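You operate a simulated robot arm through the tools that you are given. There is no shell and no other tool. Be economical: measure what you need, move in short steps, check, and stop when the job is done.

You are at the controls of a simulated two-armed robot. One attempt, no reset.

## Task
Put the drying rack's strip away in the KEEP tin.
Fine: hold the tin with one hand while the lid comes off and goes on again; leave the clip open.

The check looks at the end state, three seconds after you hand in, the way a careful person would. Anything else that was tipped, shoved, dropped, spilled or broken makes it a failure. A push-on lid holds only when it is set on centred and level and pressed home; a screw cap is set on level and turned clockwise until tight.

## Robot
Two 7-joint arms with two-finger parallel grippers on one trunk, on a base that drives. Base frame: it is fixed to the floor where the robot stands at the start and does not move with it; the origin is under the middle of the robot, x ahead of it, y to its left, z up; the surface under the hand at the start is at about z = 900. Lengths are in mm, angles in degrees, forces in N, time in s.
The left shoulder is at the start at [60, 143, 926], the right one opposite. With the tool pointing down near the work surface each hand reaches from about 280 to 700 mm from the robot's upright axis, wherever it stands, measured 20 degrees to its own side. Places, roughly: large cork mat [500, 100, 900]; tin [500, 200, 900]. Payload 1.57 kg a hand.
The tool frame of a hand sits at the grasp point between the pads (the TCP): z along the fingers, y along the line on which they close. The tips reach 30 mm beyond it. Largest opening 110 mm; finger width 24, thickness 12; the body of the gripper, 48 by 112 mm, starts 78 mm behind the TCP.
Orientation is told as [roll, pitch, yaw] about the base's x, y, z axes, in that order, counted from this pose: with the fingers straight down and closing along the base's y, the tool's x points along the base's -x, its y along +y and its z along -z.

## Interface
- The arms move only by the tool drive_tool. It takes "left_moves", "right_moves" or both (then of equal length, played together; a hand with none holds still); each is a list of rows, each an object (a shift or turn left out is 0, a gripper value left out holds the last) with "fingers": the gripper command, from -1 (shut) to 1 (fully open), values between in proportion; "translation": the shift along the tool's x, y, z in units of 200 mm (1.0 is 200 mm), a list of three; "rotation": the turn, a rotation vector about the tool's x, y, z in units of 60 degrees (1.0 is 60 degrees), a list of three. In form: [{"fingers": fingers, "translation": [x, y, z], "rotation": [wx, wy, wz]}, ...]. A call has 1 to 10 rows; each row is the pose to reach, as a shift and turn from the pose commanded when the call began, along the tool's axes at that moment. A call with a number of a shift or a turn outside -1 to 1 is refused whole. Rows are played at 5 a second. More than 50 mm and 8.6 degrees between two rows, or a gripper value outside its range, and nothing of the call is played. Where a pose cannot be reached the arm comes as near as it can. A force on the tool above 40 N (or 10 N above the force at the start of the call, whichever is more), or a blocked arm, ends the call early, and 0.2 s more pass. The fingers move at their own pace (about 45 mm/s each) and stop on an object; they squeeze with about 43 N. The grip force told is the motor's: it shows also when the fingers shut on nothing. Time passes only in rows, and 0.2 s behind the last, so rows that repeat a pose let the fingers close. The reply holds the time, the measured pose of the TCP, the force on the tool along the base axes, the opening and the grip force, in the units named above and with some noise, with the torque about the TCP (base axes, N m) and any sound that the robot's microphone picked up.
- Cameras (640 x 400 px; columns grow to the right, rows downward): "scene" is now at [56.4, -15.7, 1544]; the picture's right is [-0.24, -0.97, 0.00], its down [-0.72, 0.18, -0.68] and it looks along [0.66, -0.16, -0.74] (base axes); focal length 286 px, centre (320, 200). "left" rides on the left gripper at [70, -16, -141] in its tool frame; the picture's right is [0.23, 0.97, 0.00], its down [-0.86, 0.20, -0.48] and it looks along [-0.47, 0.11, 0.88] (tool axes); focal length 222 px, centre (320, 200). "right" rides on the right gripper at [70, 16, -141] in its tool frame; the picture's right is [-0.23, 0.97, 0.00], its down [-0.86, -0.20, -0.48] and it looks along [-0.47, -0.11, 0.88] (tool axes); focal length 222 px, centre (320, 200).
- capture(camera): a new picture of that camera. It takes no simulated time.
- raise_lower(by): slides the trunk up (or, below 0, down) by that many mm; the arms and the scene camera ride with it, the base frame stays. It gives what a move gives, with no picture.
- drive_base(legs): drives the robot by 1 to 6 legs, each [ahead, left, turn to the left] in mm, mm and degrees, along the robot's own axes; the way and the turn of a leg run together, so that a leg with both is an arc; at most 1500 mm and 180 degrees a leg. The arms and the cameras ride along, it lands a little off, and it stops where it bumps. It gives what a move gives.
- head_to(pan, tilt): turns the head with the scene camera to pan (to the left, within 86 degrees either way) and tilt (down, from -29 to 69), counted from straight ahead of the robot. It gives what a move gives.
- locate(camera, pixels): there is no depth. For up to 12 entries [column, row, z] of the newest picture of that camera ("zoom" is the newest enlarged one), the place [x, y] in the base frame at which the ray of that pixel passes the height z, good to about 2 mm, but the place of the scene camera against the robot may be out by one fixed shift of up to 12 mm in any direction. It takes no simulated time.
- inspect(camera, box): a new picture of the part [left, top, right, bottom] of that camera's present view, enlarged. It takes no simulated time.
- sign_off(): hands the job in; it is judged then, once.

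Keep the steps short. Do not move on a guess: measure, check each grasp and each placing, and mend mistakes. In all there are 80 turns and 78 pictures (those below and enlarged ones count). Leave the grippers open and the arms clear of the work at the hand-in unless told otherwise, and finish with a single line.

The tools are called as name(argument=value, ...) on one line, values as JSON. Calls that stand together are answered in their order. drive_tool: Moves the arms, as the interface text tells. Its arguments: {"type":"object","properties":{"left_moves":{"type":"array","items":{"type":"object","properties":{"fingers":{"type":"number"},"translation":{"type":"array","items":{"type":"number"}},"rotation":{"type":"array","items":{"type":"number"}}}}},"right_moves":{"type":"array","items":{"type":"object","properties":{"fingers":{"type":"number"},"translation":{"type":"array","items":{"type":"number"}},"rotation":{"type":"array","items":{"type":"number"}}}}}},"required":[]} The other tools are called the same way: raise_lower (by) slides the trunk up or down; drive_base (legs) drives the base; head_to (pan, tilt) turns the head that bears the scene camera; capture (camera) takes a picture; locate (camera, pixels) gives the place at which the rays of pixels pass given heights; inspect (camera, box) takes an enlarged picture of a part of a camera's view; sign_off () hands the job in.

At the start:

```text
time: 0.0
left_tcp_pos: [609.0, 192.9, 1000.5]
left_tcp_rot: [-0.1, 0.0, 0.1]
left_contact_force: [0.4, -0.4, 0.2]
left_moment: [-0.02, -0.05, 0.03]
left_finger_gap: 110.2
left_grip_force: 0.1
right_tcp_pos: [361.7, -148.0, 999.8]
right_tcp_rot: [0.1, 0.0, 0.0]
right_contact_force: [-0.4, 0.5, 0.1]
right_moment: [0.01, -0.02, 0.0]
right_finger_gap: 110.0
right_grip_force: 0.1
trunk travel left (down, up): [-525.0, 65.0]
robot x, y, heading: [2.9, -2.0, -0.1]
head pan, tilt: [-13.9, 47.5]
```

scene: 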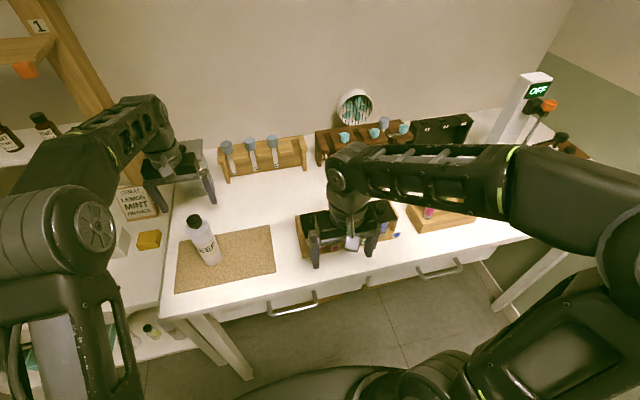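
right: 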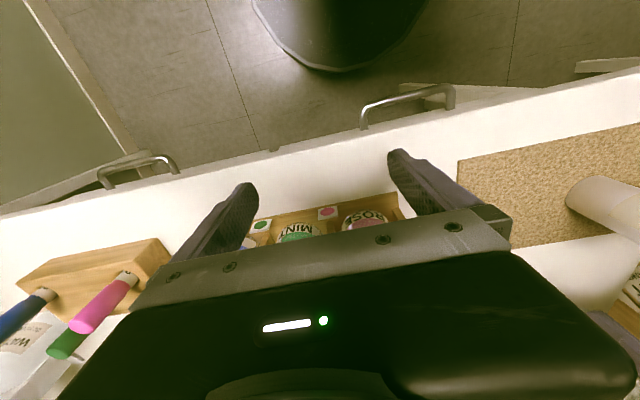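
left: 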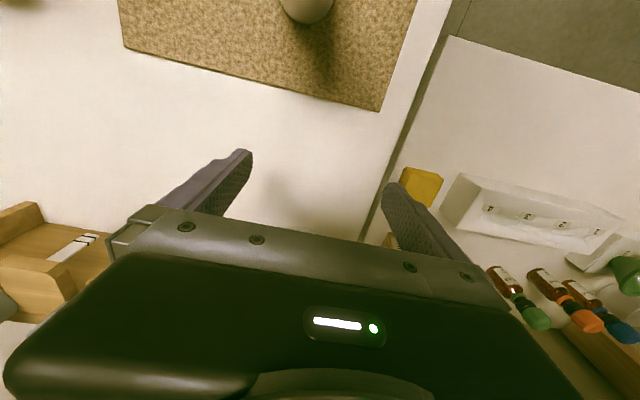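

I see a labelled container on the cork mat near (205,240) and racks at the back. I'll enlarge both areas to identify the tin, the drying rack and the strip.

inspect(camera="scene", box=[110, 180, 290, 300])

inspect(camera="scene", box=[200, 80, 480, 260])

inspect(camera="scene", box=[380, 60, 640, 260])

```text
3.33 times, centred on (200, 240) of scene
```

zoom: 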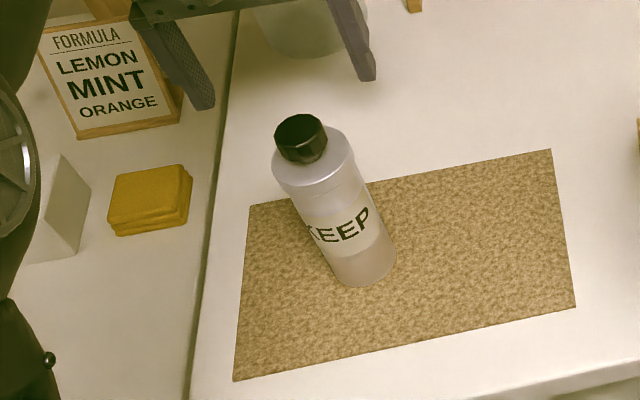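

```text
2.22 times, centred on (340, 170) of scene
```

zoom: 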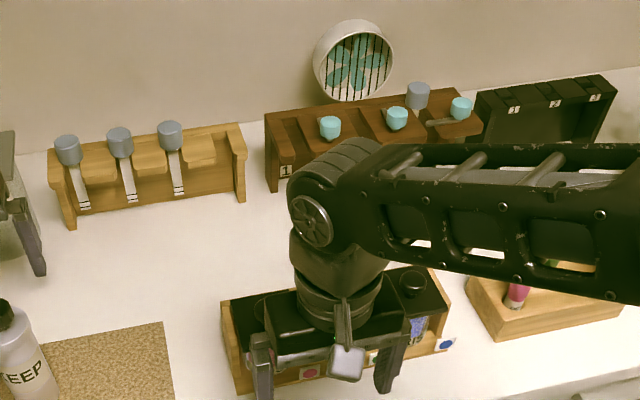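

```text
2.00 times, centred on (510, 160) of scene
```

zoom: 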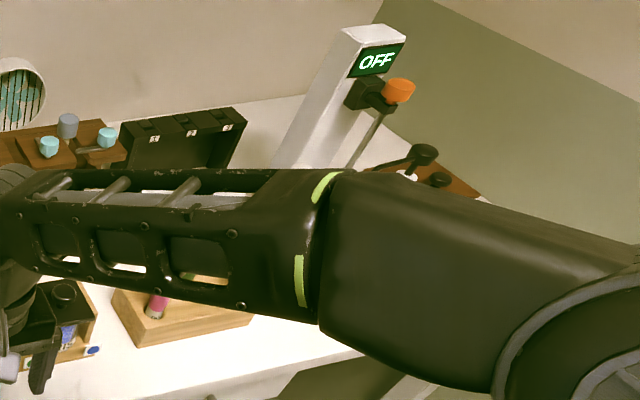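

The KEEP tin is a cylinder with a black cap on the cork. My right arm blocks the view of the fan rack, so I'll lift it straight up and then move it to the right side.

drive_tool(right_moves=[{"translation": [0, 0, -0.2]}, {"translation": [0, 0, -0.4]}, {"translation": [0, 0, -0.6]}, {"translation": [0, -0.2, -0.6]}, {"translation": [0, -0.4, -0.6]}, {"translation": [0, -0.6, -0.6]}, {"translation": [0, -0.8, -0.6]}, {"translation": [0.1, -1.0, -0.6]}])

capture(camera="scene")

inspect(camera="scene", box=[200, 70, 480, 245])

```text
time: 1.8
left_tcp_pos: [608.4, 192.3, 1000.2]
left_tcp_rot: [-0.1, 0.1, 0.0]
left_contact_force: [0.2, 0.0, -0.3]
left_moment: [-0.02, 0.02, 0.01]
left_finger_gap: 110.4
left_grip_force: 0.1
right_tcp_pos: [339.8, -349.5, 1120.4]
right_tcp_rot: [0.0, 0.1, 0.1]
right_contact_force: [-0.2, -0.8, -0.5]
right_moment: [0.02, 0.01, 0.0]
right_finger_gap: 110.2
right_grip_force: 0.2
right hand out of reach, approached as far as the arm can: row 3
trunk travel left (down, up): [-525.0, 65.0]
robot x, y, heading: [-5.1, -1.5, -0.2]
head pan, tilt: [-13.9, 47.5]
```

```text
71 pictures are left
```

scene: 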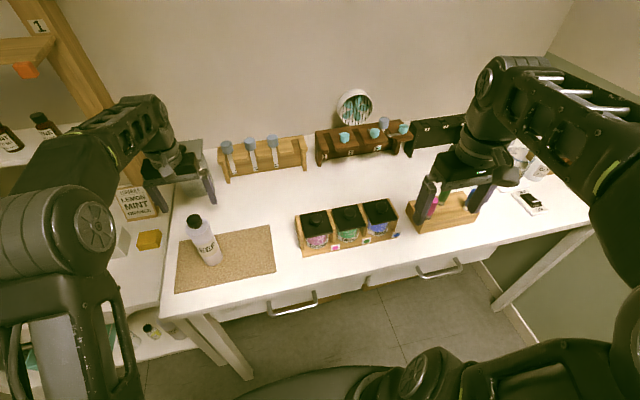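

```text
2.29 times, centred on (340, 158) of scene
```

zoom: 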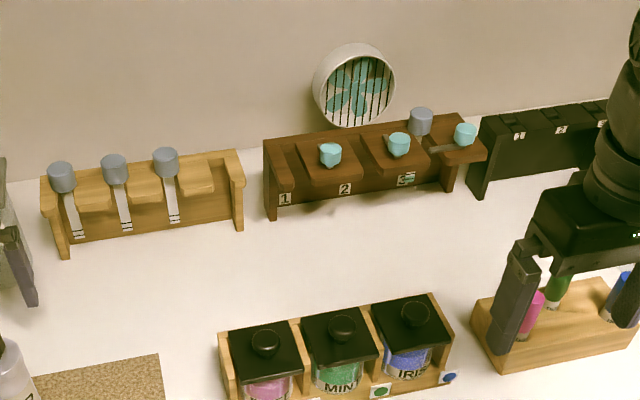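

The fan rack (slots 1, 2, 3) holds a strip with a grey head at about (384,123), with a clip near (403,129). I'll enlarge tightly there and on the tin.

inspect(camera="scene", box=[345, 105, 425, 155])

locate(camera="zoom", pixels=[[310, 100, 980], [310, 100, 1000], [450, 180, 970], [320, 300, 940], [320, 390, 900]])

inspect(camera="scene", box=[170, 205, 250, 275])

```text
8.00 times, centred on (385, 130) of scene
```

zoom: 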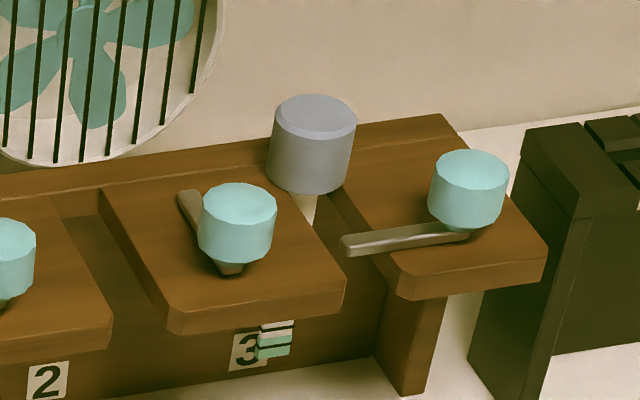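

```text
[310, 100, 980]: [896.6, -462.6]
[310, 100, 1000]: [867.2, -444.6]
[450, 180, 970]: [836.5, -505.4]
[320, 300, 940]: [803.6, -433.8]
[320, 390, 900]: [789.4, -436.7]
```

```text
5.71 times, centred on (210, 240) of scene
```

zoom: 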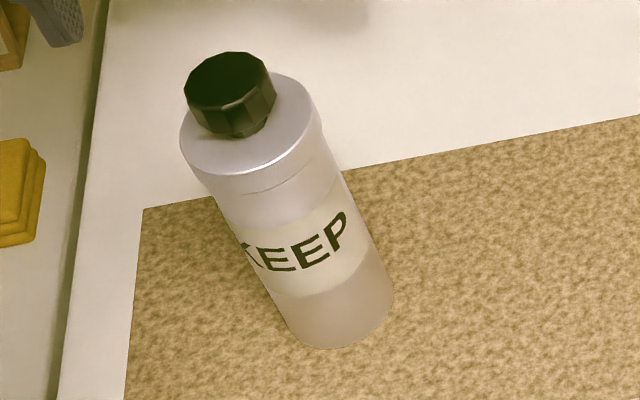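

The clip on slot 3 lies across the slot in front of the strip's grey head, while clip 2 is turned back (open). I'll measure table edges, rack corners and the tin, using the full scene picture.

locate(camera="scene", pixels=[[230, 318, 900], [480, 245, 900], [165, 312, 900], [208, 263, 900], [320, 163, 900], [402, 156, 900], [225, 180, 900], [306, 170, 900], [195, 218, 1060], [299, 255, 900], [398, 236, 900], [591, 227, 900]])

capture(camera="left")

```text
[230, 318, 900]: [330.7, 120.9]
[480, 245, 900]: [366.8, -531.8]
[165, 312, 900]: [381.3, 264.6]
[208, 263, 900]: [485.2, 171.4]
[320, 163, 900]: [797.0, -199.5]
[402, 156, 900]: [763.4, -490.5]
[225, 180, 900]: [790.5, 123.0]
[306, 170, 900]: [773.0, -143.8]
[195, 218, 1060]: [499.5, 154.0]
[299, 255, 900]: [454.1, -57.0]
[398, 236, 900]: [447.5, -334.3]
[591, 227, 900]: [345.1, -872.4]
```

```text
67 pictures are left
```

left: 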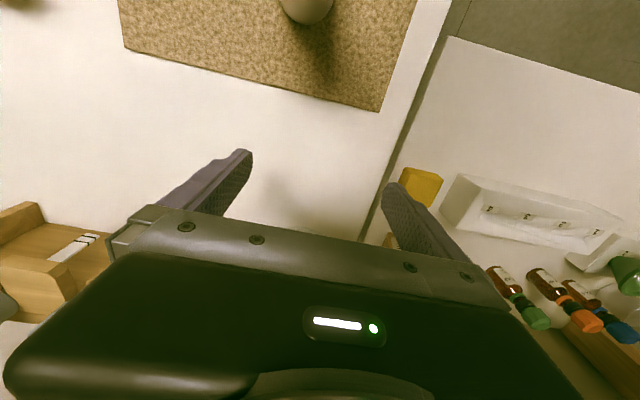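

Table front edge is near x = 350, rack near x ≈ 780–860, y ≈ −200…−490 (too far from here), tin near (490,157). I'll raise the left hand and bring it back over the tin so its camera sees the tin and lid close up.

drive_tool(left_moves=[{"translation": [0, 0, -0.25]}, {"translation": [0, 0, -0.5]}, {"translation": [0, 0, -0.75]}, {"translation": [0.2, 0, -0.85]}, {"translation": [0.4, 0, -0.85]}, {"translation": [0.6, 0, -0.85]}, {"translation": [0.8, 0, -0.85]}, {"translation": [1.0, 0, -0.85]}])

capture(camera="left")

capture(camera="scene")

```text
time: 3.6
left_tcp_pos: [466.2, 160.8, 1136.5]
left_tcp_rot: [0.8, -2.9, 0.2]
left_contact_force: [-0.8, -0.1, 0.1]
left_moment: [0.01, -0.1, 0.0]
left_finger_gap: 110.2
left_grip_force: 0.1
left hand out of reach, approached as far as the arm can: row 1, 2, 3, 4, 5, 6, 7, 8
right_tcp_pos: [336.8, -348.3, 1121.5]
right_tcp_rot: [0.0, -0.1, 0.1]
right_contact_force: [-0.9, 0.3, 0.6]
right_moment: [0.01, -0.09, 0.01]
right_finger_gap: 110.0
right_grip_force: 0.0
trunk travel left (down, up): [-525.0, 65.0]
robot x, y, heading: [-1.9, 0.9, 0.0]
head pan, tilt: [-13.9, 47.5]
```

```text
66 pictures are left
```

left: 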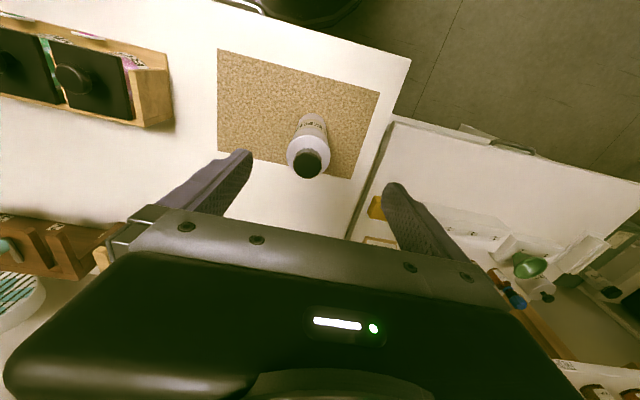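

```text
65 pictures are left
```

scene: 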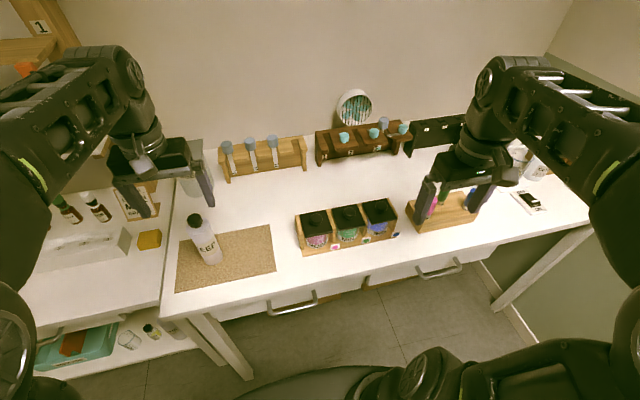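

The tin is visible at (308,155) in the left view. I'll zoom in there.

inspect(camera="left", box=[260, 100, 360, 190])

locate(camera="left", pixels=[[308, 162, 1060], [308, 162, 1080], [313, 120, 900], [307, 163, 1045]])

```text
4.44 times, centred on (310, 145) of left
```

zoom: 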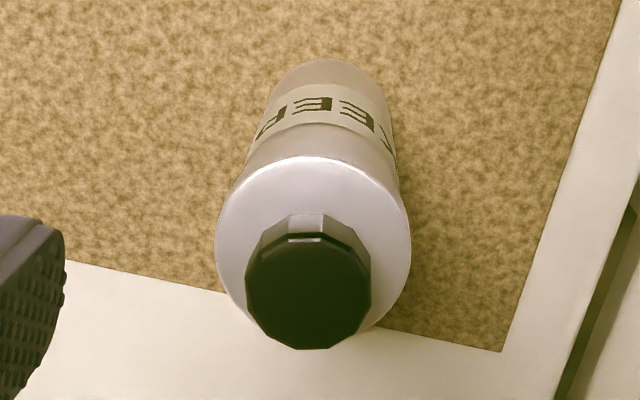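

```text
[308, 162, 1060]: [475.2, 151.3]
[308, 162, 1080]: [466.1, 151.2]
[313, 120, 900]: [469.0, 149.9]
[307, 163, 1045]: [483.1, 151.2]
```

I'll triangulate the tin: bottom near edge, knob top, lid rim edges, from this zoom.

locate(camera="zoom", pixels=[[328, 60, 900], [265, 110, 900], [308, 290, 1050], [308, 290, 1030], [308, 290, 1070], [216, 235, 1030], [410, 240, 1030], [312, 155, 1030], [246, 290, 1050], [372, 290, 1050]])

inspect(camera="scene", box=[170, 205, 250, 275])

locate(camera="zoom", pixels=[[228, 80, 1030], [228, 80, 1050], [228, 80, 1070], [225, 140, 1030], [180, 140, 1030], [318, 110, 1030], [245, 175, 1030], [392, 300, 900], [330, 348, 900], [280, 320, 900]])

```text
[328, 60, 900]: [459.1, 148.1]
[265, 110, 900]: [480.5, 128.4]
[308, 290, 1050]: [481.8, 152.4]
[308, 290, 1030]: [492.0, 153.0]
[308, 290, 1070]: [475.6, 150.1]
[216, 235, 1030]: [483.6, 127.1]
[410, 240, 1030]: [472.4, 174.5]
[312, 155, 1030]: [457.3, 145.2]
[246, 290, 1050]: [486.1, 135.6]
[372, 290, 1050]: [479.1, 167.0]
```

```text
5.71 times, centred on (210, 240) of scene
```

zoom: 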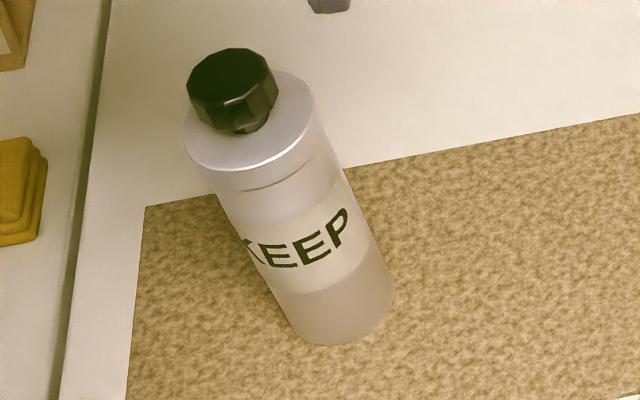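

```text
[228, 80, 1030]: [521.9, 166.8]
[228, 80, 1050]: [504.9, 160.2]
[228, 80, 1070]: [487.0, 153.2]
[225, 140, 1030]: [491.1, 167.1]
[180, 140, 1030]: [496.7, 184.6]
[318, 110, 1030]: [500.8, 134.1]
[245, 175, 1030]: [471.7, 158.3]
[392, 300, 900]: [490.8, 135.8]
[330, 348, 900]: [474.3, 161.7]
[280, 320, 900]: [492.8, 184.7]
```

From the left camera: tin centre ≈ (483,151), Ø≈48, lid top z≈1030, knob Ø≈32 up to z≈1050; the scene camera reads about 12 mm high in x and 10 mm in y. I'll raise the trunk for headroom and move the base 120 mm left so the tin is in front.

raise_lower(by=60)

drive_base(legs=[[0, 120, 0]])

```text
time: 4.6
left_tcp_pos: [471.2, 162.2, 1194.2]
left_tcp_rot: [1.0, -2.8, 0.1]
left_contact_force: [0.0, 0.0, 0.3]
left_moment: [0.01, 0.0, -0.02]
left_finger_gap: 109.9
left_grip_force: 0.0
right_tcp_pos: [340.6, -348.8, 1180.2]
right_tcp_rot: [0.0, 0.0, 0.0]
right_contact_force: [0.5, -0.9, 0.0]
right_moment: [-0.03, 0.02, 0.02]
right_finger_gap: 110.2
right_grip_force: 0.1
trunk travel left (down, up): [-585.0, 5.0]
robot x, y, heading: [-1.2, 0.1, 0.3]
head pan, tilt: [-13.9, 47.5]
```

```text
time: 5.8
left_tcp_pos: [471.2, 284.5, 1194.9]
left_tcp_rot: [0.8, -2.7, 0.1]
left_contact_force: [0.1, 0.9, 0.4]
left_moment: [-0.05, -0.02, 0.03]
left_finger_gap: 110.1
left_grip_force: 0.0
right_tcp_pos: [339.2, -224.6, 1180.5]
right_tcp_rot: [-0.1, 0.0, 0.0]
right_contact_force: [-0.2, 0.6, 0.6]
right_moment: [-0.02, -0.02, 0.01]
right_finger_gap: 110.3
right_grip_force: 0.0
trunk travel left (down, up): [-585.0, 5.0]
robot x, y, heading: [-1.1, 125.8, -0.1]
head pan, tilt: [-13.9, 47.5]
```

The left hand is now beside the tin (y ≈ 284). I'll lower it 80 mm there while yawing 60° about its own axis, to start turning the closing line along x.

drive_tool(left_moves=[{"translation": [0, 0, 0.1], "rotation": [0, 0, 0.125]}, {"translation": [0, 0, 0.2], "rotation": [0, 0, 0.25]}, {"translation": [0, 0, 0.3], "rotation": [0, 0, 0.375]}, {"translation": [0, 0, 0.4], "rotation": [0, 0, 0.5]}, {"translation": [0, 0, 0.4], "rotation": [0, 0, 0.625]}, {"translation": [0, 0, 0.4], "rotation": [0, 0, 0.75]}, {"translation": [0, 0, 0.4], "rotation": [0, 0, 0.875]}, {"translation": [0, 0, 0.4], "rotation": [0, 0, 1.0]}])

```text
time: 7.7
left_tcp_pos: [475.4, 282.9, 1115.5]
left_tcp_rot: [2.8, -0.6, -60.1]
left_contact_force: [0.1, 0.2, -0.5]
left_moment: [0.01, 0.0, 0.01]
left_finger_gap: 110.0
left_grip_force: 0.1
right_tcp_pos: [340.4, -226.6, 1180.5]
right_tcp_rot: [0.0, 0.1, 0.0]
right_contact_force: [-1.0, -1.6, 0.7]
right_moment: [0.02, 0.04, 0.02]
right_finger_gap: 110.1
right_grip_force: 0.0
trunk travel left (down, up): [-585.0, 5.0]
robot x, y, heading: [-1.7, 122.0, 0.1]
head pan, tilt: [-13.9, 47.5]
```

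Next: the last 30° of yaw.

drive_tool(left_moves=[{"rotation": [0, 0, 0.125]}, {"rotation": [0, 0, 0.25]}, {"rotation": [0, 0, 0.375]}, {"rotation": [0, 0, 0.5]}])

drive_tool(left_moves=[{"rotation": [0, -0.14, 0]}, {"rotation": [0, -0.27, 0]}, {"rotation": [0, -0.4, 0]}, {"rotation": [0, -0.53, 0]}, {"rotation": [0, -0.66, 0]}, {"rotation": [0, -0.78, 0]}])

```text
time: 8.7
left_tcp_pos: [475.8, 283.5, 1114.8]
left_tcp_rot: [2.7, 0.8, -89.8]
left_contact_force: [0.6, 0.4, 0.3]
left_moment: [-0.02, 0.0, -0.04]
left_finger_gap: 109.6
left_grip_force: 0.1
right_tcp_pos: [340.4, -226.6, 1180.5]
right_tcp_rot: [0.1, 0.0, 0.0]
right_contact_force: [0.5, 0.2, 0.4]
right_moment: [0.02, 0.0, 0.0]
right_finger_gap: 109.8
right_grip_force: 0.1
trunk travel left (down, up): [-585.0, 5.0]
robot x, y, heading: [-1.3, 121.8, -0.2]
head pan, tilt: [-13.9, 47.5]
```

```text
time: 10.1
left_tcp_pos: [475.5, 284.0, 1115.0]
left_tcp_rot: [4.1, -46.0, -92.8]
left_contact_force: [0.5, -0.2, -0.4]
left_moment: [0.0, 0.01, -0.01]
left_finger_gap: 110.0
left_grip_force: 0.1
right_tcp_pos: [340.4, -227.7, 1180.7]
right_tcp_rot: [0.0, 0.0, 0.0]
right_contact_force: [0.3, -0.1, 0.4]
right_moment: [-0.02, 0.0, -0.02]
right_finger_gap: 109.9
right_grip_force: 0.1
trunk travel left (down, up): [-585.0, 5.0]
robot x, y, heading: [0.3, 121.2, -0.2]
head pan, tilt: [-13.9, 47.5]
```

The tool leans 46° toward the tin. I'll level the closing line (4° about tool x), align laterally and advance 100 mm along the fingers, then check with pictures.

drive_tool(left_moves=[{"translation": [0.079, 0.07, 0], "rotation": [0.068, 0, 0]}, {"translation": [0.079, 0.07, 0.15], "rotation": [0.068, 0, 0]}, {"translation": [0.079, 0.07, 0.3], "rotation": [0.068, 0, 0]}, {"translation": [0.079, 0.07, 0.45], "rotation": [0.068, 0, 0]}])

capture(camera="left")

capture(camera="scene")

```text
time: 11.1
left_tcp_pos: [494.8, 230.6, 1040.3]
left_tcp_rot: [-0.2, -45.8, -92.7]
left_contact_force: [0.0, -1.1, -0.5]
left_moment: [0.02, 0.02, -0.01]
left_finger_gap: 110.0
left_grip_force: 0.0
right_tcp_pos: [340.4, -227.2, 1179.4]
right_tcp_rot: [0.0, 0.0, 0.1]
right_contact_force: [0.1, -0.2, 0.8]
right_moment: [0.01, 0.01, -0.03]
right_finger_gap: 110.1
right_grip_force: 0.1
trunk travel left (down, up): [-585.0, 5.0]
robot x, y, heading: [1.2, 121.3, -0.1]
head pan, tilt: [-13.9, 47.5]
```

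```text
62 pictures are left
```

left: 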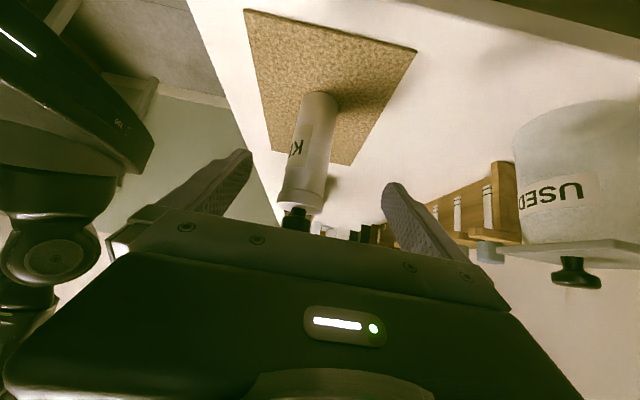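

```text
61 pictures are left
```

scene: 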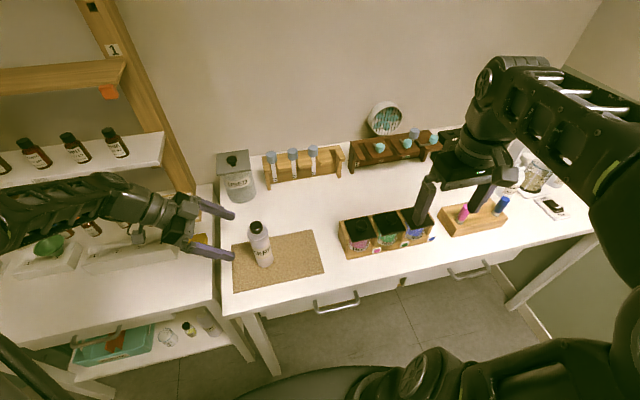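

TCP is at x≈495, so I'll shift 8 mm toward −x and advance about 110 mm along the fingers, staying open, then check.

drive_tool(left_moves=[{"translation": [-0.009, -0.04, 0]}, {"translation": [-0.009, -0.04, 0.2]}, {"translation": [-0.009, -0.04, 0.4]}, {"translation": [-0.009, -0.04, 0.55]}])

inspect(camera="scene", box=[190, 190, 330, 290])

capture(camera="left")

```text
time: 12.1
left_tcp_pos: [482.0, 152.8, 965.3]
left_tcp_rot: [-0.2, -45.9, -92.5]
left_contact_force: [0.1, 0.5, 0.0]
left_moment: [0.04, 0.02, 0.03]
left_finger_gap: 110.1
left_grip_force: 0.0
right_tcp_pos: [341.1, -227.3, 1180.0]
right_tcp_rot: [-0.1, 0.0, 0.1]
right_contact_force: [-1.0, -0.9, 0.3]
right_moment: [-0.03, 0.01, -0.03]
right_finger_gap: 109.8
right_grip_force: 0.1
trunk travel left (down, up): [-585.0, 5.0]
robot x, y, heading: [-0.0, 122.8, 0.2]
head pan, tilt: [-13.9, 47.5]
```

```text
4.00 times, centred on (260, 240) of scene
```

zoom: 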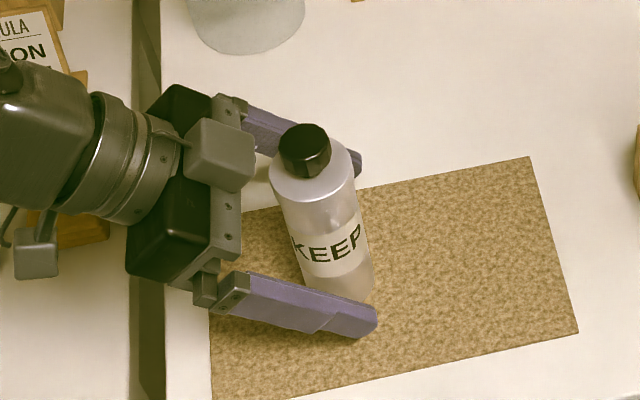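

```text
59 pictures are left
```

left: 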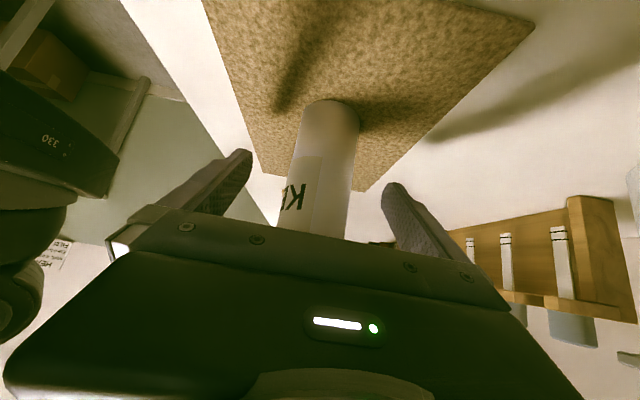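

The tin stands between the fingers, nearly centred. I'll close the left hand on the body and check the gap.

drive_tool(left_moves=[{"fingers": -1}, {"fingers": -1}, {"fingers": -1}, {"fingers": -1}, {"fingers": -1}, {"fingers": -1}])

inspect(camera="scene", box=[210, 200, 310, 280])

locate(camera="zoom", pixels=[[300, 115, 1050], [300, 115, 1040], [300, 175, 1030]])

```text
time: 13.4
left_tcp_pos: [481.5, 153.0, 966.3]
left_tcp_rot: [-0.3, -45.9, -92.7]
left_contact_force: [0.6, -0.7, 0.3]
left_moment: [0.01, -0.04, 0.01]
left_finger_gap: 42.2
left_grip_force: 32.6
right_tcp_pos: [338.8, -226.6, 1180.1]
right_tcp_rot: [0.0, 0.0, 0.0]
right_contact_force: [0.3, 0.8, 0.3]
right_moment: [-0.01, 0.01, 0.01]
right_finger_gap: 109.9
right_grip_force: 0.1
trunk travel left (down, up): [-585.0, 5.0]
robot x, y, heading: [3.6, 122.6, 0.1]
head pan, tilt: [-13.9, 47.5]
```

```text
5.00 times, centred on (260, 240) of scene
```

zoom: 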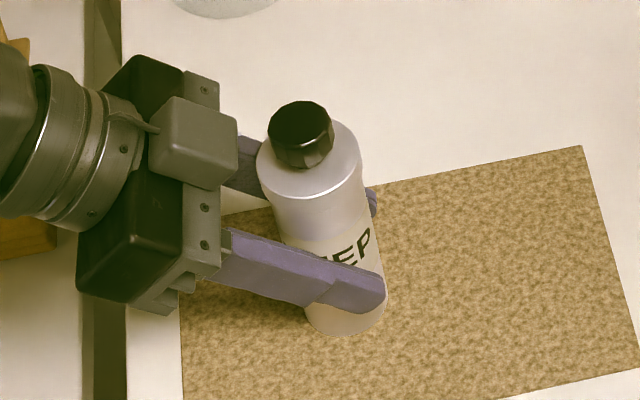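

```text
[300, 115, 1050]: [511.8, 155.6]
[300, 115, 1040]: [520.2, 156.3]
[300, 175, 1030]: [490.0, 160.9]
```

Held at 42 mm gap. Now the right hand: I'll yaw it −90° (so it closes along x, clear of the left gripper) while carrying it high toward the tin.

drive_tool(right_moves=[{"translation": [-0.09, 0.125, 0], "rotation": [0, 0, -0.125]}, {"translation": [-0.18, 0.25, 0], "rotation": [0, 0, -0.25]}, {"translation": [-0.27, 0.375, 0], "rotation": [0, 0, -0.375]}, {"translation": [-0.36, 0.5, 0], "rotation": [0, 0, -0.5]}, {"translation": [-0.45, 0.625, 0], "rotation": [0, 0, -0.625]}, {"translation": [-0.54, 0.75, 0], "rotation": [0, 0, -0.75]}, {"translation": [-0.63, 0.875, 0], "rotation": [0, 0, -0.875]}, {"translation": [-0.715, 1.0, 0], "rotation": [0, 0, -1.0]}])

drive_tool(right_moves=[{"rotation": [0, 0, -0.125]}, {"rotation": [0, 0, -0.25]}, {"rotation": [0, 0, -0.375]}, {"rotation": [0, 0, -0.5]}])

capture(camera="right")

```text
time: 15.2
left_tcp_pos: [481.5, 150.3, 965.9]
left_tcp_rot: [-0.2, -45.8, -92.8]
left_contact_force: [-0.1, -1.5, 1.8]
left_moment: [-0.03, -0.05, -0.05]
left_finger_gap: 42.1
left_grip_force: 43.0
right_tcp_pos: [484.1, -31.7, 1180.5]
right_tcp_rot: [-1.2, -1.2, 59.7]
right_contact_force: [0.2, 0.2, 0.4]
right_moment: [0.03, 0.06, 0.02]
right_finger_gap: 110.0
right_grip_force: 0.1
right hand out of reach, approached as far as the arm can: row 8
trunk travel left (down, up): [-585.0, 5.0]
robot x, y, heading: [-2.6, 122.6, -0.1]
head pan, tilt: [-13.9, 47.5]
```

```text
time: 16.2
left_tcp_pos: [481.0, 153.8, 966.5]
left_tcp_rot: [-0.2, -45.9, -92.7]
left_contact_force: [0.0, 1.0, 2.3]
left_moment: [0.05, -0.03, 0.02]
left_finger_gap: 42.3
left_grip_force: 42.7
right_tcp_pos: [480.3, -28.0, 1172.1]
right_tcp_rot: [-0.2, 0.0, 90.0]
right_contact_force: [0.6, -0.9, 0.0]
right_moment: [0.02, -0.02, -0.01]
right_finger_gap: 110.2
right_grip_force: 0.1
right hand out of reach, approached as far as the arm can: row 1, 2, 3, 4
trunk travel left (down, up): [-585.0, 5.0]
robot x, y, heading: [-1.9, 119.0, -0.0]
head pan, tilt: [-13.9, 47.5]
```

```text
57 pictures are left
```

right: 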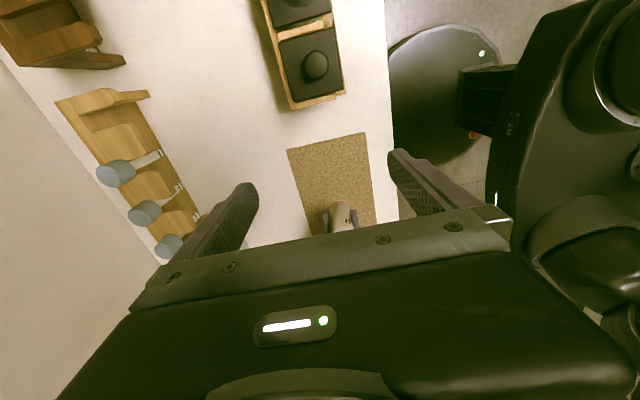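

Right hand now closes along x. I'll move it 180 mm in +y to sit above the knob at z≈1115, then view.

drive_tool(right_moves=[{"translation": [-0.2, -0.01, 0.1]}, {"translation": [-0.4, -0.01, 0.2]}, {"translation": [-0.6, -0.01, 0.28]}, {"translation": [-0.8, -0.01, 0.28]}, {"translation": [-0.9, -0.01, 0.28]}])

capture(camera="right")

inspect(camera="scene", box=[180, 150, 340, 270])

```text
time: 17.4
left_tcp_pos: [481.4, 151.9, 966.0]
left_tcp_rot: [-0.2, -45.9, -92.7]
left_contact_force: [-0.2, 1.2, 2.7]
left_moment: [0.09, 0.0, 0.04]
left_finger_gap: 42.0
left_grip_force: 43.4
right_tcp_pos: [483.1, 149.6, 1114.6]
right_tcp_rot: [0.1, 0.0, 90.0]
right_contact_force: [-0.2, -0.4, -0.5]
right_moment: [0.03, 0.01, 0.01]
right_finger_gap: 110.0
right_grip_force: 0.0
trunk travel left (down, up): [-585.0, 5.0]
robot x, y, heading: [0.4, 122.3, -0.2]
head pan, tilt: [-13.9, 47.5]
```

```text
56 pictures are left
```

right: 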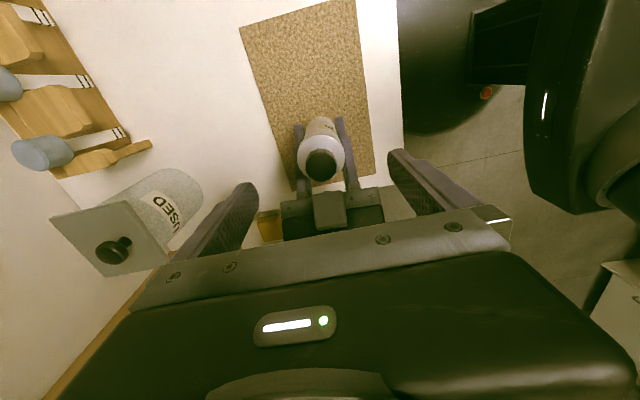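

```text
3.33 times, centred on (260, 210) of scene
```

zoom: 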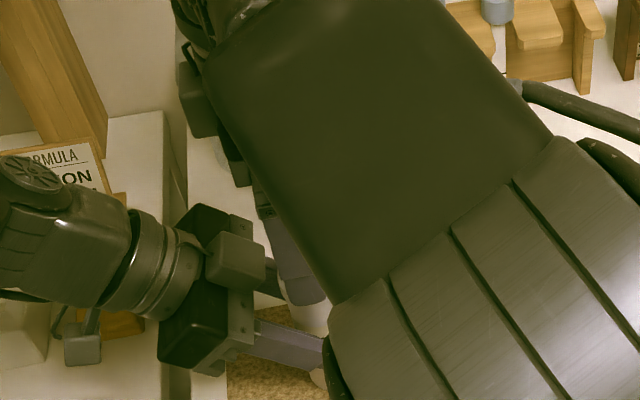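

I'll measure the knob top and the left gripper's grey block in this view.

locate(camera="right", pixels=[[321, 165, 1050], [321, 165, 1060], [306, 165, 1050], [336, 165, 1050], [321, 145, 1030], [300, 160, 1030], [344, 160, 1030], [330, 192, 1060], [330, 192, 1030], [330, 225, 1080]])

inspect(camera="right", box=[270, 100, 370, 240])

```text
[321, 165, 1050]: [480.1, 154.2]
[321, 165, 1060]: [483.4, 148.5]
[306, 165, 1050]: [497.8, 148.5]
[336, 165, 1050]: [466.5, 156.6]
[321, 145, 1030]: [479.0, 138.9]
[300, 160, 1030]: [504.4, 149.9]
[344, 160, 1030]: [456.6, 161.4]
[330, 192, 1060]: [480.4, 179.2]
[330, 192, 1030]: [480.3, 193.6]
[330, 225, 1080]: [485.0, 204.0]
```

```text
2.86 times, centred on (320, 170) of right
```

zoom: 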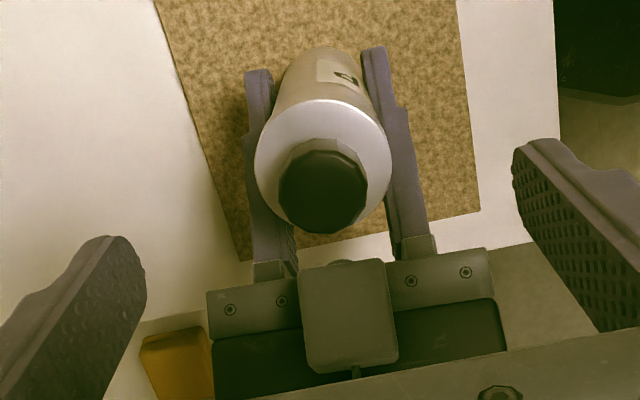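

Knob is centred about (481,152) with its top near z≈1052. I'll descend 50 mm to TCP z≈1064 so the tips reach the knob's sides just above the lid.

drive_tool(right_moves=[{"translation": [-0.01, 0.01, 0.1]}, {"translation": [-0.01, 0.01, 0.2]}, {"translation": [-0.01, 0.01, 0.25]}])

capture(camera="right")

```text
time: 18.2
left_tcp_pos: [481.0, 151.2, 965.0]
left_tcp_rot: [-0.2, -45.9, -92.7]
left_contact_force: [0.8, 1.0, 2.0]
left_moment: [0.01, -0.05, 0.0]
left_finger_gap: 41.9
left_grip_force: 43.1
right_tcp_pos: [480.4, 152.9, 1065.2]
right_tcp_rot: [0.0, 0.0, 89.9]
right_contact_force: [0.1, 0.6, -0.4]
right_moment: [0.02, -0.02, 0.0]
right_finger_gap: 110.2
right_grip_force: 0.1
trunk travel left (down, up): [-585.0, 5.0]
robot x, y, heading: [-1.5, 122.5, 0.1]
head pan, tilt: [-13.9, 47.5]
```

```text
53 pictures are left
```

right: 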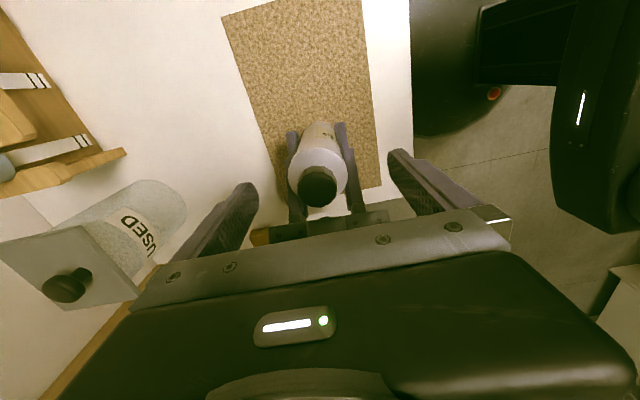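

Knob sits between the right fingers, column ~318 as expected. I'll close the right hand.

drive_tool(right_moves=[{"fingers": -1}, {"fingers": -1}, {"fingers": -1}, {"fingers": -1}, {"fingers": -1}, {"fingers": -1}])

inspect(camera="right", box=[240, 100, 400, 240])

```text
time: 19.6
left_tcp_pos: [480.4, 152.6, 966.5]
left_tcp_rot: [-0.3, -45.7, -92.5]
left_contact_force: [-3.9, 1.0, -2.4]
left_moment: [-0.17, -0.1, 0.06]
left_finger_gap: 42.2
left_grip_force: 43.0
right_tcp_pos: [480.2, 151.8, 1067.1]
right_tcp_rot: [-0.2, -0.1, 90.0]
right_contact_force: [3.1, -1.4, 11.5]
right_moment: [-0.07, -0.31, -0.02]
right_finger_gap: 27.2
right_grip_force: 24.1
trunk travel left (down, up): [-585.0, 5.0]
robot x, y, heading: [3.3, 121.8, 0.0]
head pan, tilt: [-13.9, 47.5]
heard: snap
```

```text
2.86 times, centred on (320, 170) of right
```

zoom: 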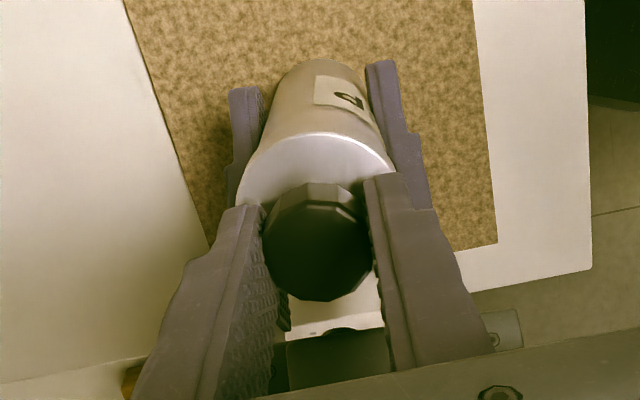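

I heard a snap and hold the knob at a 27 mm gap. I'll lift slowly 20 mm and watch forces.

drive_tool(right_moves=[{"translation": [0, 0, -0.02]}, {"translation": [0, 0, -0.04]}, {"translation": [0, 0, -0.06]}, {"translation": [0, 0, -0.08]}, {"translation": [0, 0, -0.1]}])

inspect(camera="right", box=[240, 100, 400, 240])

```text
time: 20.9
left_tcp_pos: [480.8, 151.0, 965.6]
left_tcp_rot: [-0.1, -45.9, -92.7]
left_contact_force: [0.2, 0.0, -0.3]
left_moment: [0.03, 0.02, -0.01]
left_finger_gap: 41.8
left_grip_force: 43.3
right_tcp_pos: [479.6, 151.9, 1086.2]
right_tcp_rot: [0.0, -0.1, 89.9]
right_contact_force: [0.3, -1.0, -0.6]
right_moment: [-0.02, 0.01, -0.01]
right_finger_gap: 26.2
right_grip_force: 37.3
trunk travel left (down, up): [-585.0, 5.0]
robot x, y, heading: [1.9, 122.5, -0.1]
head pan, tilt: [-13.9, 47.5]
```

```text
2.86 times, centred on (320, 170) of right
```

zoom: 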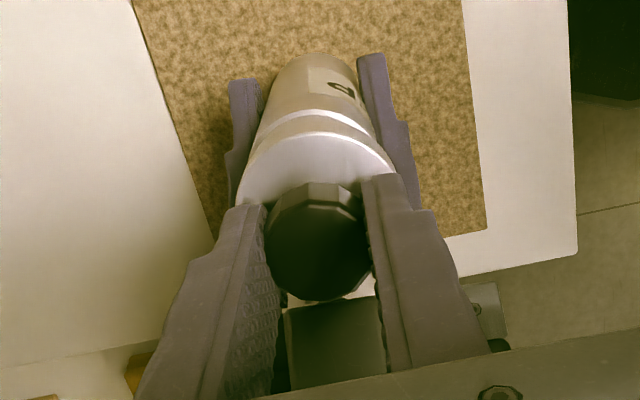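

The lid has come free (a gap shows between it and the body). I'll lift on 55 mm and move it 120 mm in −y over the free part of the mat.

drive_tool(right_moves=[{"translation": [0, 0, -0.14]}, {"translation": [0, 0, -0.28]}, {"translation": [0.15, 0, -0.28]}, {"translation": [0.3, 0, -0.28]}, {"translation": [0.45, 0, -0.28]}, {"translation": [0.6, 0, -0.28]}])

capture(camera="scene")

inspect(camera="right", box=[200, 60, 440, 240])

```text
time: 22.2
left_tcp_pos: [481.5, 151.1, 967.0]
left_tcp_rot: [-0.2, -45.8, -92.8]
left_contact_force: [0.0, -0.2, 0.0]
left_moment: [0.01, -0.01, 0.02]
left_finger_gap: 42.1
left_grip_force: 42.6
right_tcp_pos: [480.9, 32.3, 1142.0]
right_tcp_rot: [0.1, -0.1, 90.0]
right_contact_force: [-0.5, -0.2, -0.4]
right_moment: [0.0, -0.02, 0.04]
right_finger_gap: 25.8
right_grip_force: 37.6
trunk travel left (down, up): [-585.0, 5.0]
robot x, y, heading: [-0.8, 122.1, -0.1]
head pan, tilt: [-13.9, 47.5]
```

```text
50 pictures are left
```

scene: 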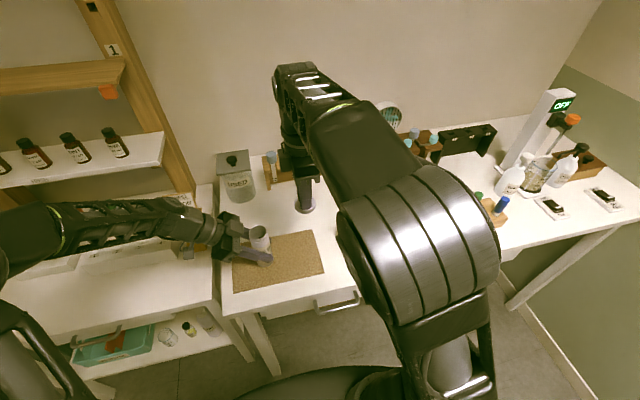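

```text
2.22 times, centred on (320, 150) of right
```

zoom: 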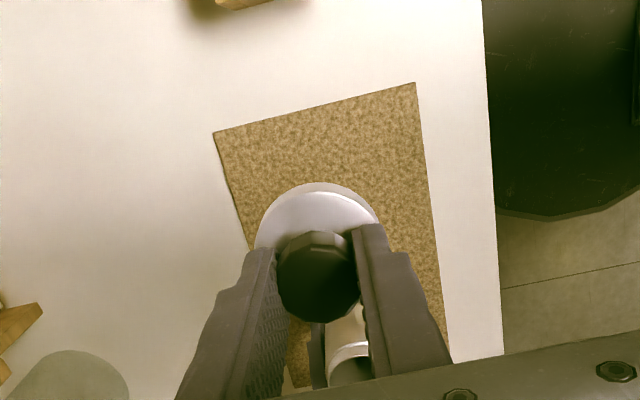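

Lid is clear and level. I'll lower it toward the mat: 140 mm first, then slow steps until contact.

drive_tool(right_moves=[{"translation": [0, 0, 0.2]}, {"translation": [0, 0, 0.4]}, {"translation": [0, 0, 0.6]}, {"translation": [0, 0, 0.75]}])

drive_tool(right_moves=[{"translation": [0, 0, 0.025]}, {"translation": [0, 0, 0.05]}, {"translation": [0, 0, 0.075]}, {"translation": [0, 0, 0.1]}, {"translation": [0, 0, 0.115]}, {"translation": [0, 0, 0.13]}])

inspect(camera="right", box=[200, 60, 440, 240])

```text
time: 23.2
left_tcp_pos: [479.8, 153.0, 966.6]
left_tcp_rot: [-0.1, -45.9, -92.7]
left_contact_force: [0.5, -0.2, -0.5]
left_moment: [0.01, 0.02, 0.03]
left_finger_gap: 41.8
left_grip_force: 43.1
right_tcp_pos: [482.9, 32.3, 990.3]
right_tcp_rot: [0.0, 0.1, 90.1]
right_contact_force: [0.7, 0.6, -0.2]
right_moment: [0.02, -0.03, -0.01]
right_finger_gap: 25.8
right_grip_force: 37.4
trunk travel left (down, up): [-585.0, 5.0]
robot x, y, heading: [-1.7, 125.9, 0.0]
head pan, tilt: [-13.9, 47.5]
```

```text
time: 24.6
left_tcp_pos: [482.1, 152.9, 966.2]
left_tcp_rot: [-0.2, -45.9, -92.7]
left_contact_force: [-0.1, -0.3, 0.2]
left_moment: [0.0, 0.04, 0.01]
left_finger_gap: 41.8
left_grip_force: 42.8
right_tcp_pos: [481.1, 31.8, 964.8]
right_tcp_rot: [0.0, -0.1, 89.9]
right_contact_force: [0.1, -1.2, 0.1]
right_moment: [0.02, 0.01, 0.0]
right_finger_gap: 26.2
right_grip_force: 37.7
trunk travel left (down, up): [-585.0, 5.0]
robot x, y, heading: [1.3, 119.5, 0.0]
head pan, tilt: [-13.9, 47.5]
```

```text
2.22 times, centred on (320, 150) of right
```

zoom: 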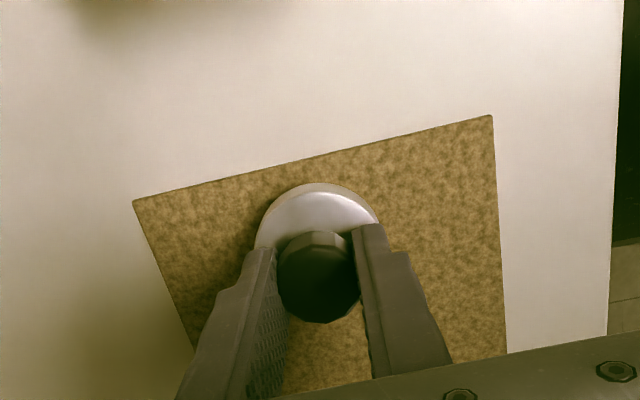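

No contact yet at z≈965. I'll continue down in 2–3 mm steps.

drive_tool(right_moves=[{"translation": [0, 0, 0.012]}, {"translation": [0, 0, 0.024]}, {"translation": [0, 0, 0.036]}, {"translation": [0, 0, 0.048]}, {"translation": [0, 0, 0.06]}])

```text
time: 25.9
left_tcp_pos: [481.5, 151.8, 966.5]
left_tcp_rot: [-0.3, -45.9, -92.7]
left_contact_force: [-0.1, -0.9, -0.7]
left_moment: [0.0, -0.04, 0.0]
left_finger_gap: 41.9
left_grip_force: 42.8
right_tcp_pos: [481.5, 31.7, 954.1]
right_tcp_rot: [0.1, 0.0, 90.0]
right_contact_force: [0.0, -0.2, -0.2]
right_moment: [-0.02, 0.0, 0.02]
right_finger_gap: 26.3
right_grip_force: 37.2
trunk travel left (down, up): [-585.0, 5.0]
robot x, y, heading: [0.3, 121.1, -0.0]
head pan, tilt: [-13.9, 47.5]
```

drive_tool(right_moves=[{"translation": [0, 0, 0.012]}, {"translation": [0, 0, 0.024]}, {"translation": [0, 0, 0.036]}, {"translation": [0, 0, 0.048]}, {"translation": [0, 0, 0.06]}, {"translation": [0, 0, 0.072]}])

inspect(camera="right", box=[200, 60, 440, 240])

```text
time: 27.0
left_tcp_pos: [478.5, 152.4, 968.1]
left_tcp_rot: [0.0, -46.0, -92.8]
left_contact_force: [0.1, 0.7, -1.1]
left_moment: [0.01, 0.02, -0.04]
left_finger_gap: 42.0
left_grip_force: 42.9
right_tcp_pos: [479.1, 32.2, 947.3]
right_tcp_rot: [-0.3, -0.2, 90.0]
right_contact_force: [-7.5, -2.1, 22.7]
right_moment: [-0.15, 0.23, 0.04]
right_finger_gap: 26.0
right_grip_force: 37.1
trunk travel left (down, up): [-585.0, 5.0]
robot x, y, heading: [1.3, 121.8, 0.0]
head pan, tilt: [-13.9, 47.5]
stopped in row 5 (right hand): the force on the tool passed its limit at 44 N (the readings are from after the stop); the commanded pose is now the measured one
```

```text
2.22 times, centred on (320, 150) of right
```

zoom: 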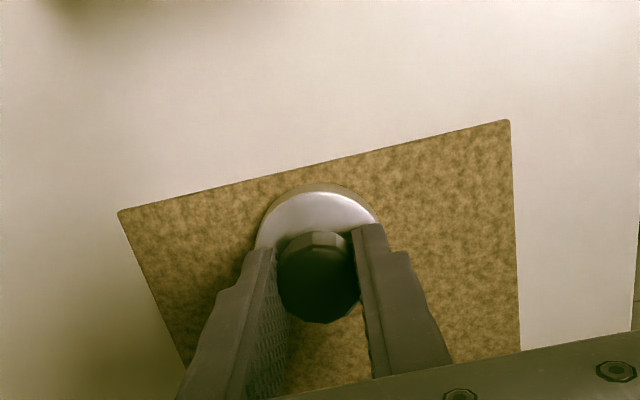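

Contact at z≈948: the lid stands on the mat. I'll ease up 1 mm, open the right hand, then rise straight up.

drive_tool(right_moves=[{"translation": [0, 0, -0.004]}, {"translation": [0, 0, -0.004], "fingers": 1}, {"translation": [0, 0, -0.004], "fingers": 1}, {"translation": [0, 0, -0.004], "fingers": 1}, {"translation": [0, 0, -0.2], "fingers": 1}, {"translation": [0, 0, -0.4], "fingers": 1}, {"translation": [0, 0, -0.6], "fingers": 1}, {"translation": [0, 0, -0.8], "fingers": 1}])

inspect(camera="right", box=[200, 60, 440, 240])

locate(camera="zoom", pixels=[[320, 270, 930], [320, 220, 920]])

```text
time: 28.8
left_tcp_pos: [480.3, 153.0, 965.6]
left_tcp_rot: [-0.2, -45.9, -92.8]
left_contact_force: [-0.1, 0.6, 1.5]
left_moment: [0.02, -0.02, -0.04]
left_finger_gap: 41.9
left_grip_force: 42.8
right_tcp_pos: [479.8, 31.6, 1104.8]
right_tcp_rot: [-0.3, -0.1, 89.9]
right_contact_force: [-0.3, -0.7, 0.7]
right_moment: [-0.01, 0.0, -0.01]
right_finger_gap: 109.8
right_grip_force: 0.0
trunk travel left (down, up): [-585.0, 5.0]
robot x, y, heading: [1.4, 124.0, -0.1]
head pan, tilt: [-13.9, 47.5]
```

```text
2.22 times, centred on (320, 150) of right
```

zoom: 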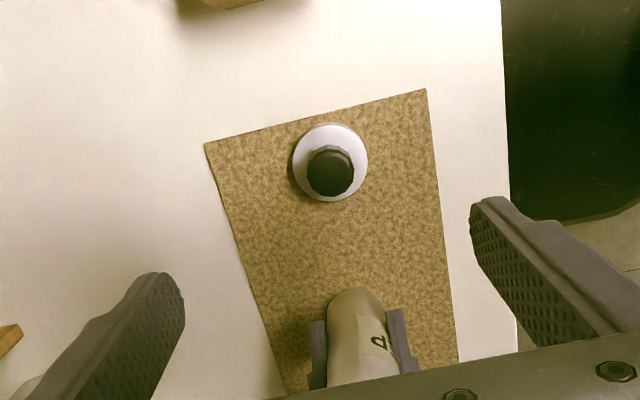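

```text
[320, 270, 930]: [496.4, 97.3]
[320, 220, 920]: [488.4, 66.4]
```

Lid stands upright on the mat at about (480,32). Now I'll open the left hand and back it off along its fingers.

drive_tool(left_moves=[{"fingers": 1}, {"fingers": 1}, {"fingers": 1}, {"fingers": 1}, {"fingers": 1, "translation": [0, 0, -0.2]}, {"fingers": 1, "translation": [0, 0, -0.4]}, {"fingers": 1, "translation": [0, 0, -0.6]}, {"fingers": 1, "translation": [0, 0, -0.8]}, {"fingers": 1, "translation": [-0.15, 0, -0.95]}])

capture(camera="right")

```text
time: 30.8
left_tcp_pos: [487.9, 267.0, 1121.7]
left_tcp_rot: [-0.2, -45.8, -92.9]
left_contact_force: [0.0, 0.0, 0.3]
left_moment: [0.01, -0.02, 0.01]
left_finger_gap: 110.1
left_grip_force: 0.1
right_tcp_pos: [479.1, 29.5, 1104.5]
right_tcp_rot: [-0.3, -0.1, 90.0]
right_contact_force: [-0.4, -1.2, -0.7]
right_moment: [0.0, -0.02, 0.01]
right_finger_gap: 110.0
right_grip_force: 0.0
trunk travel left (down, up): [-585.0, 5.0]
robot x, y, heading: [-0.7, 120.4, -0.1]
head pan, tilt: [-13.9, 47.5]
```

```text
45 pictures are left
```

right: 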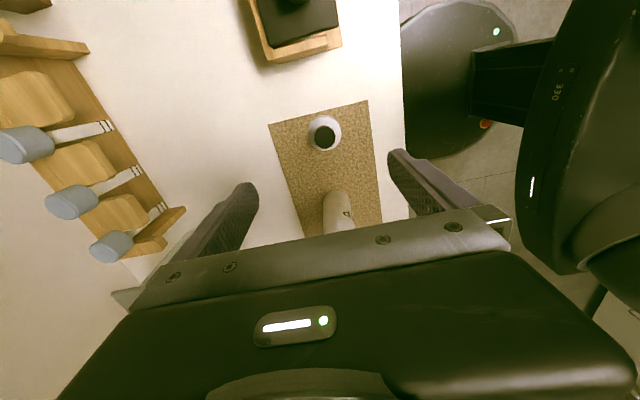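

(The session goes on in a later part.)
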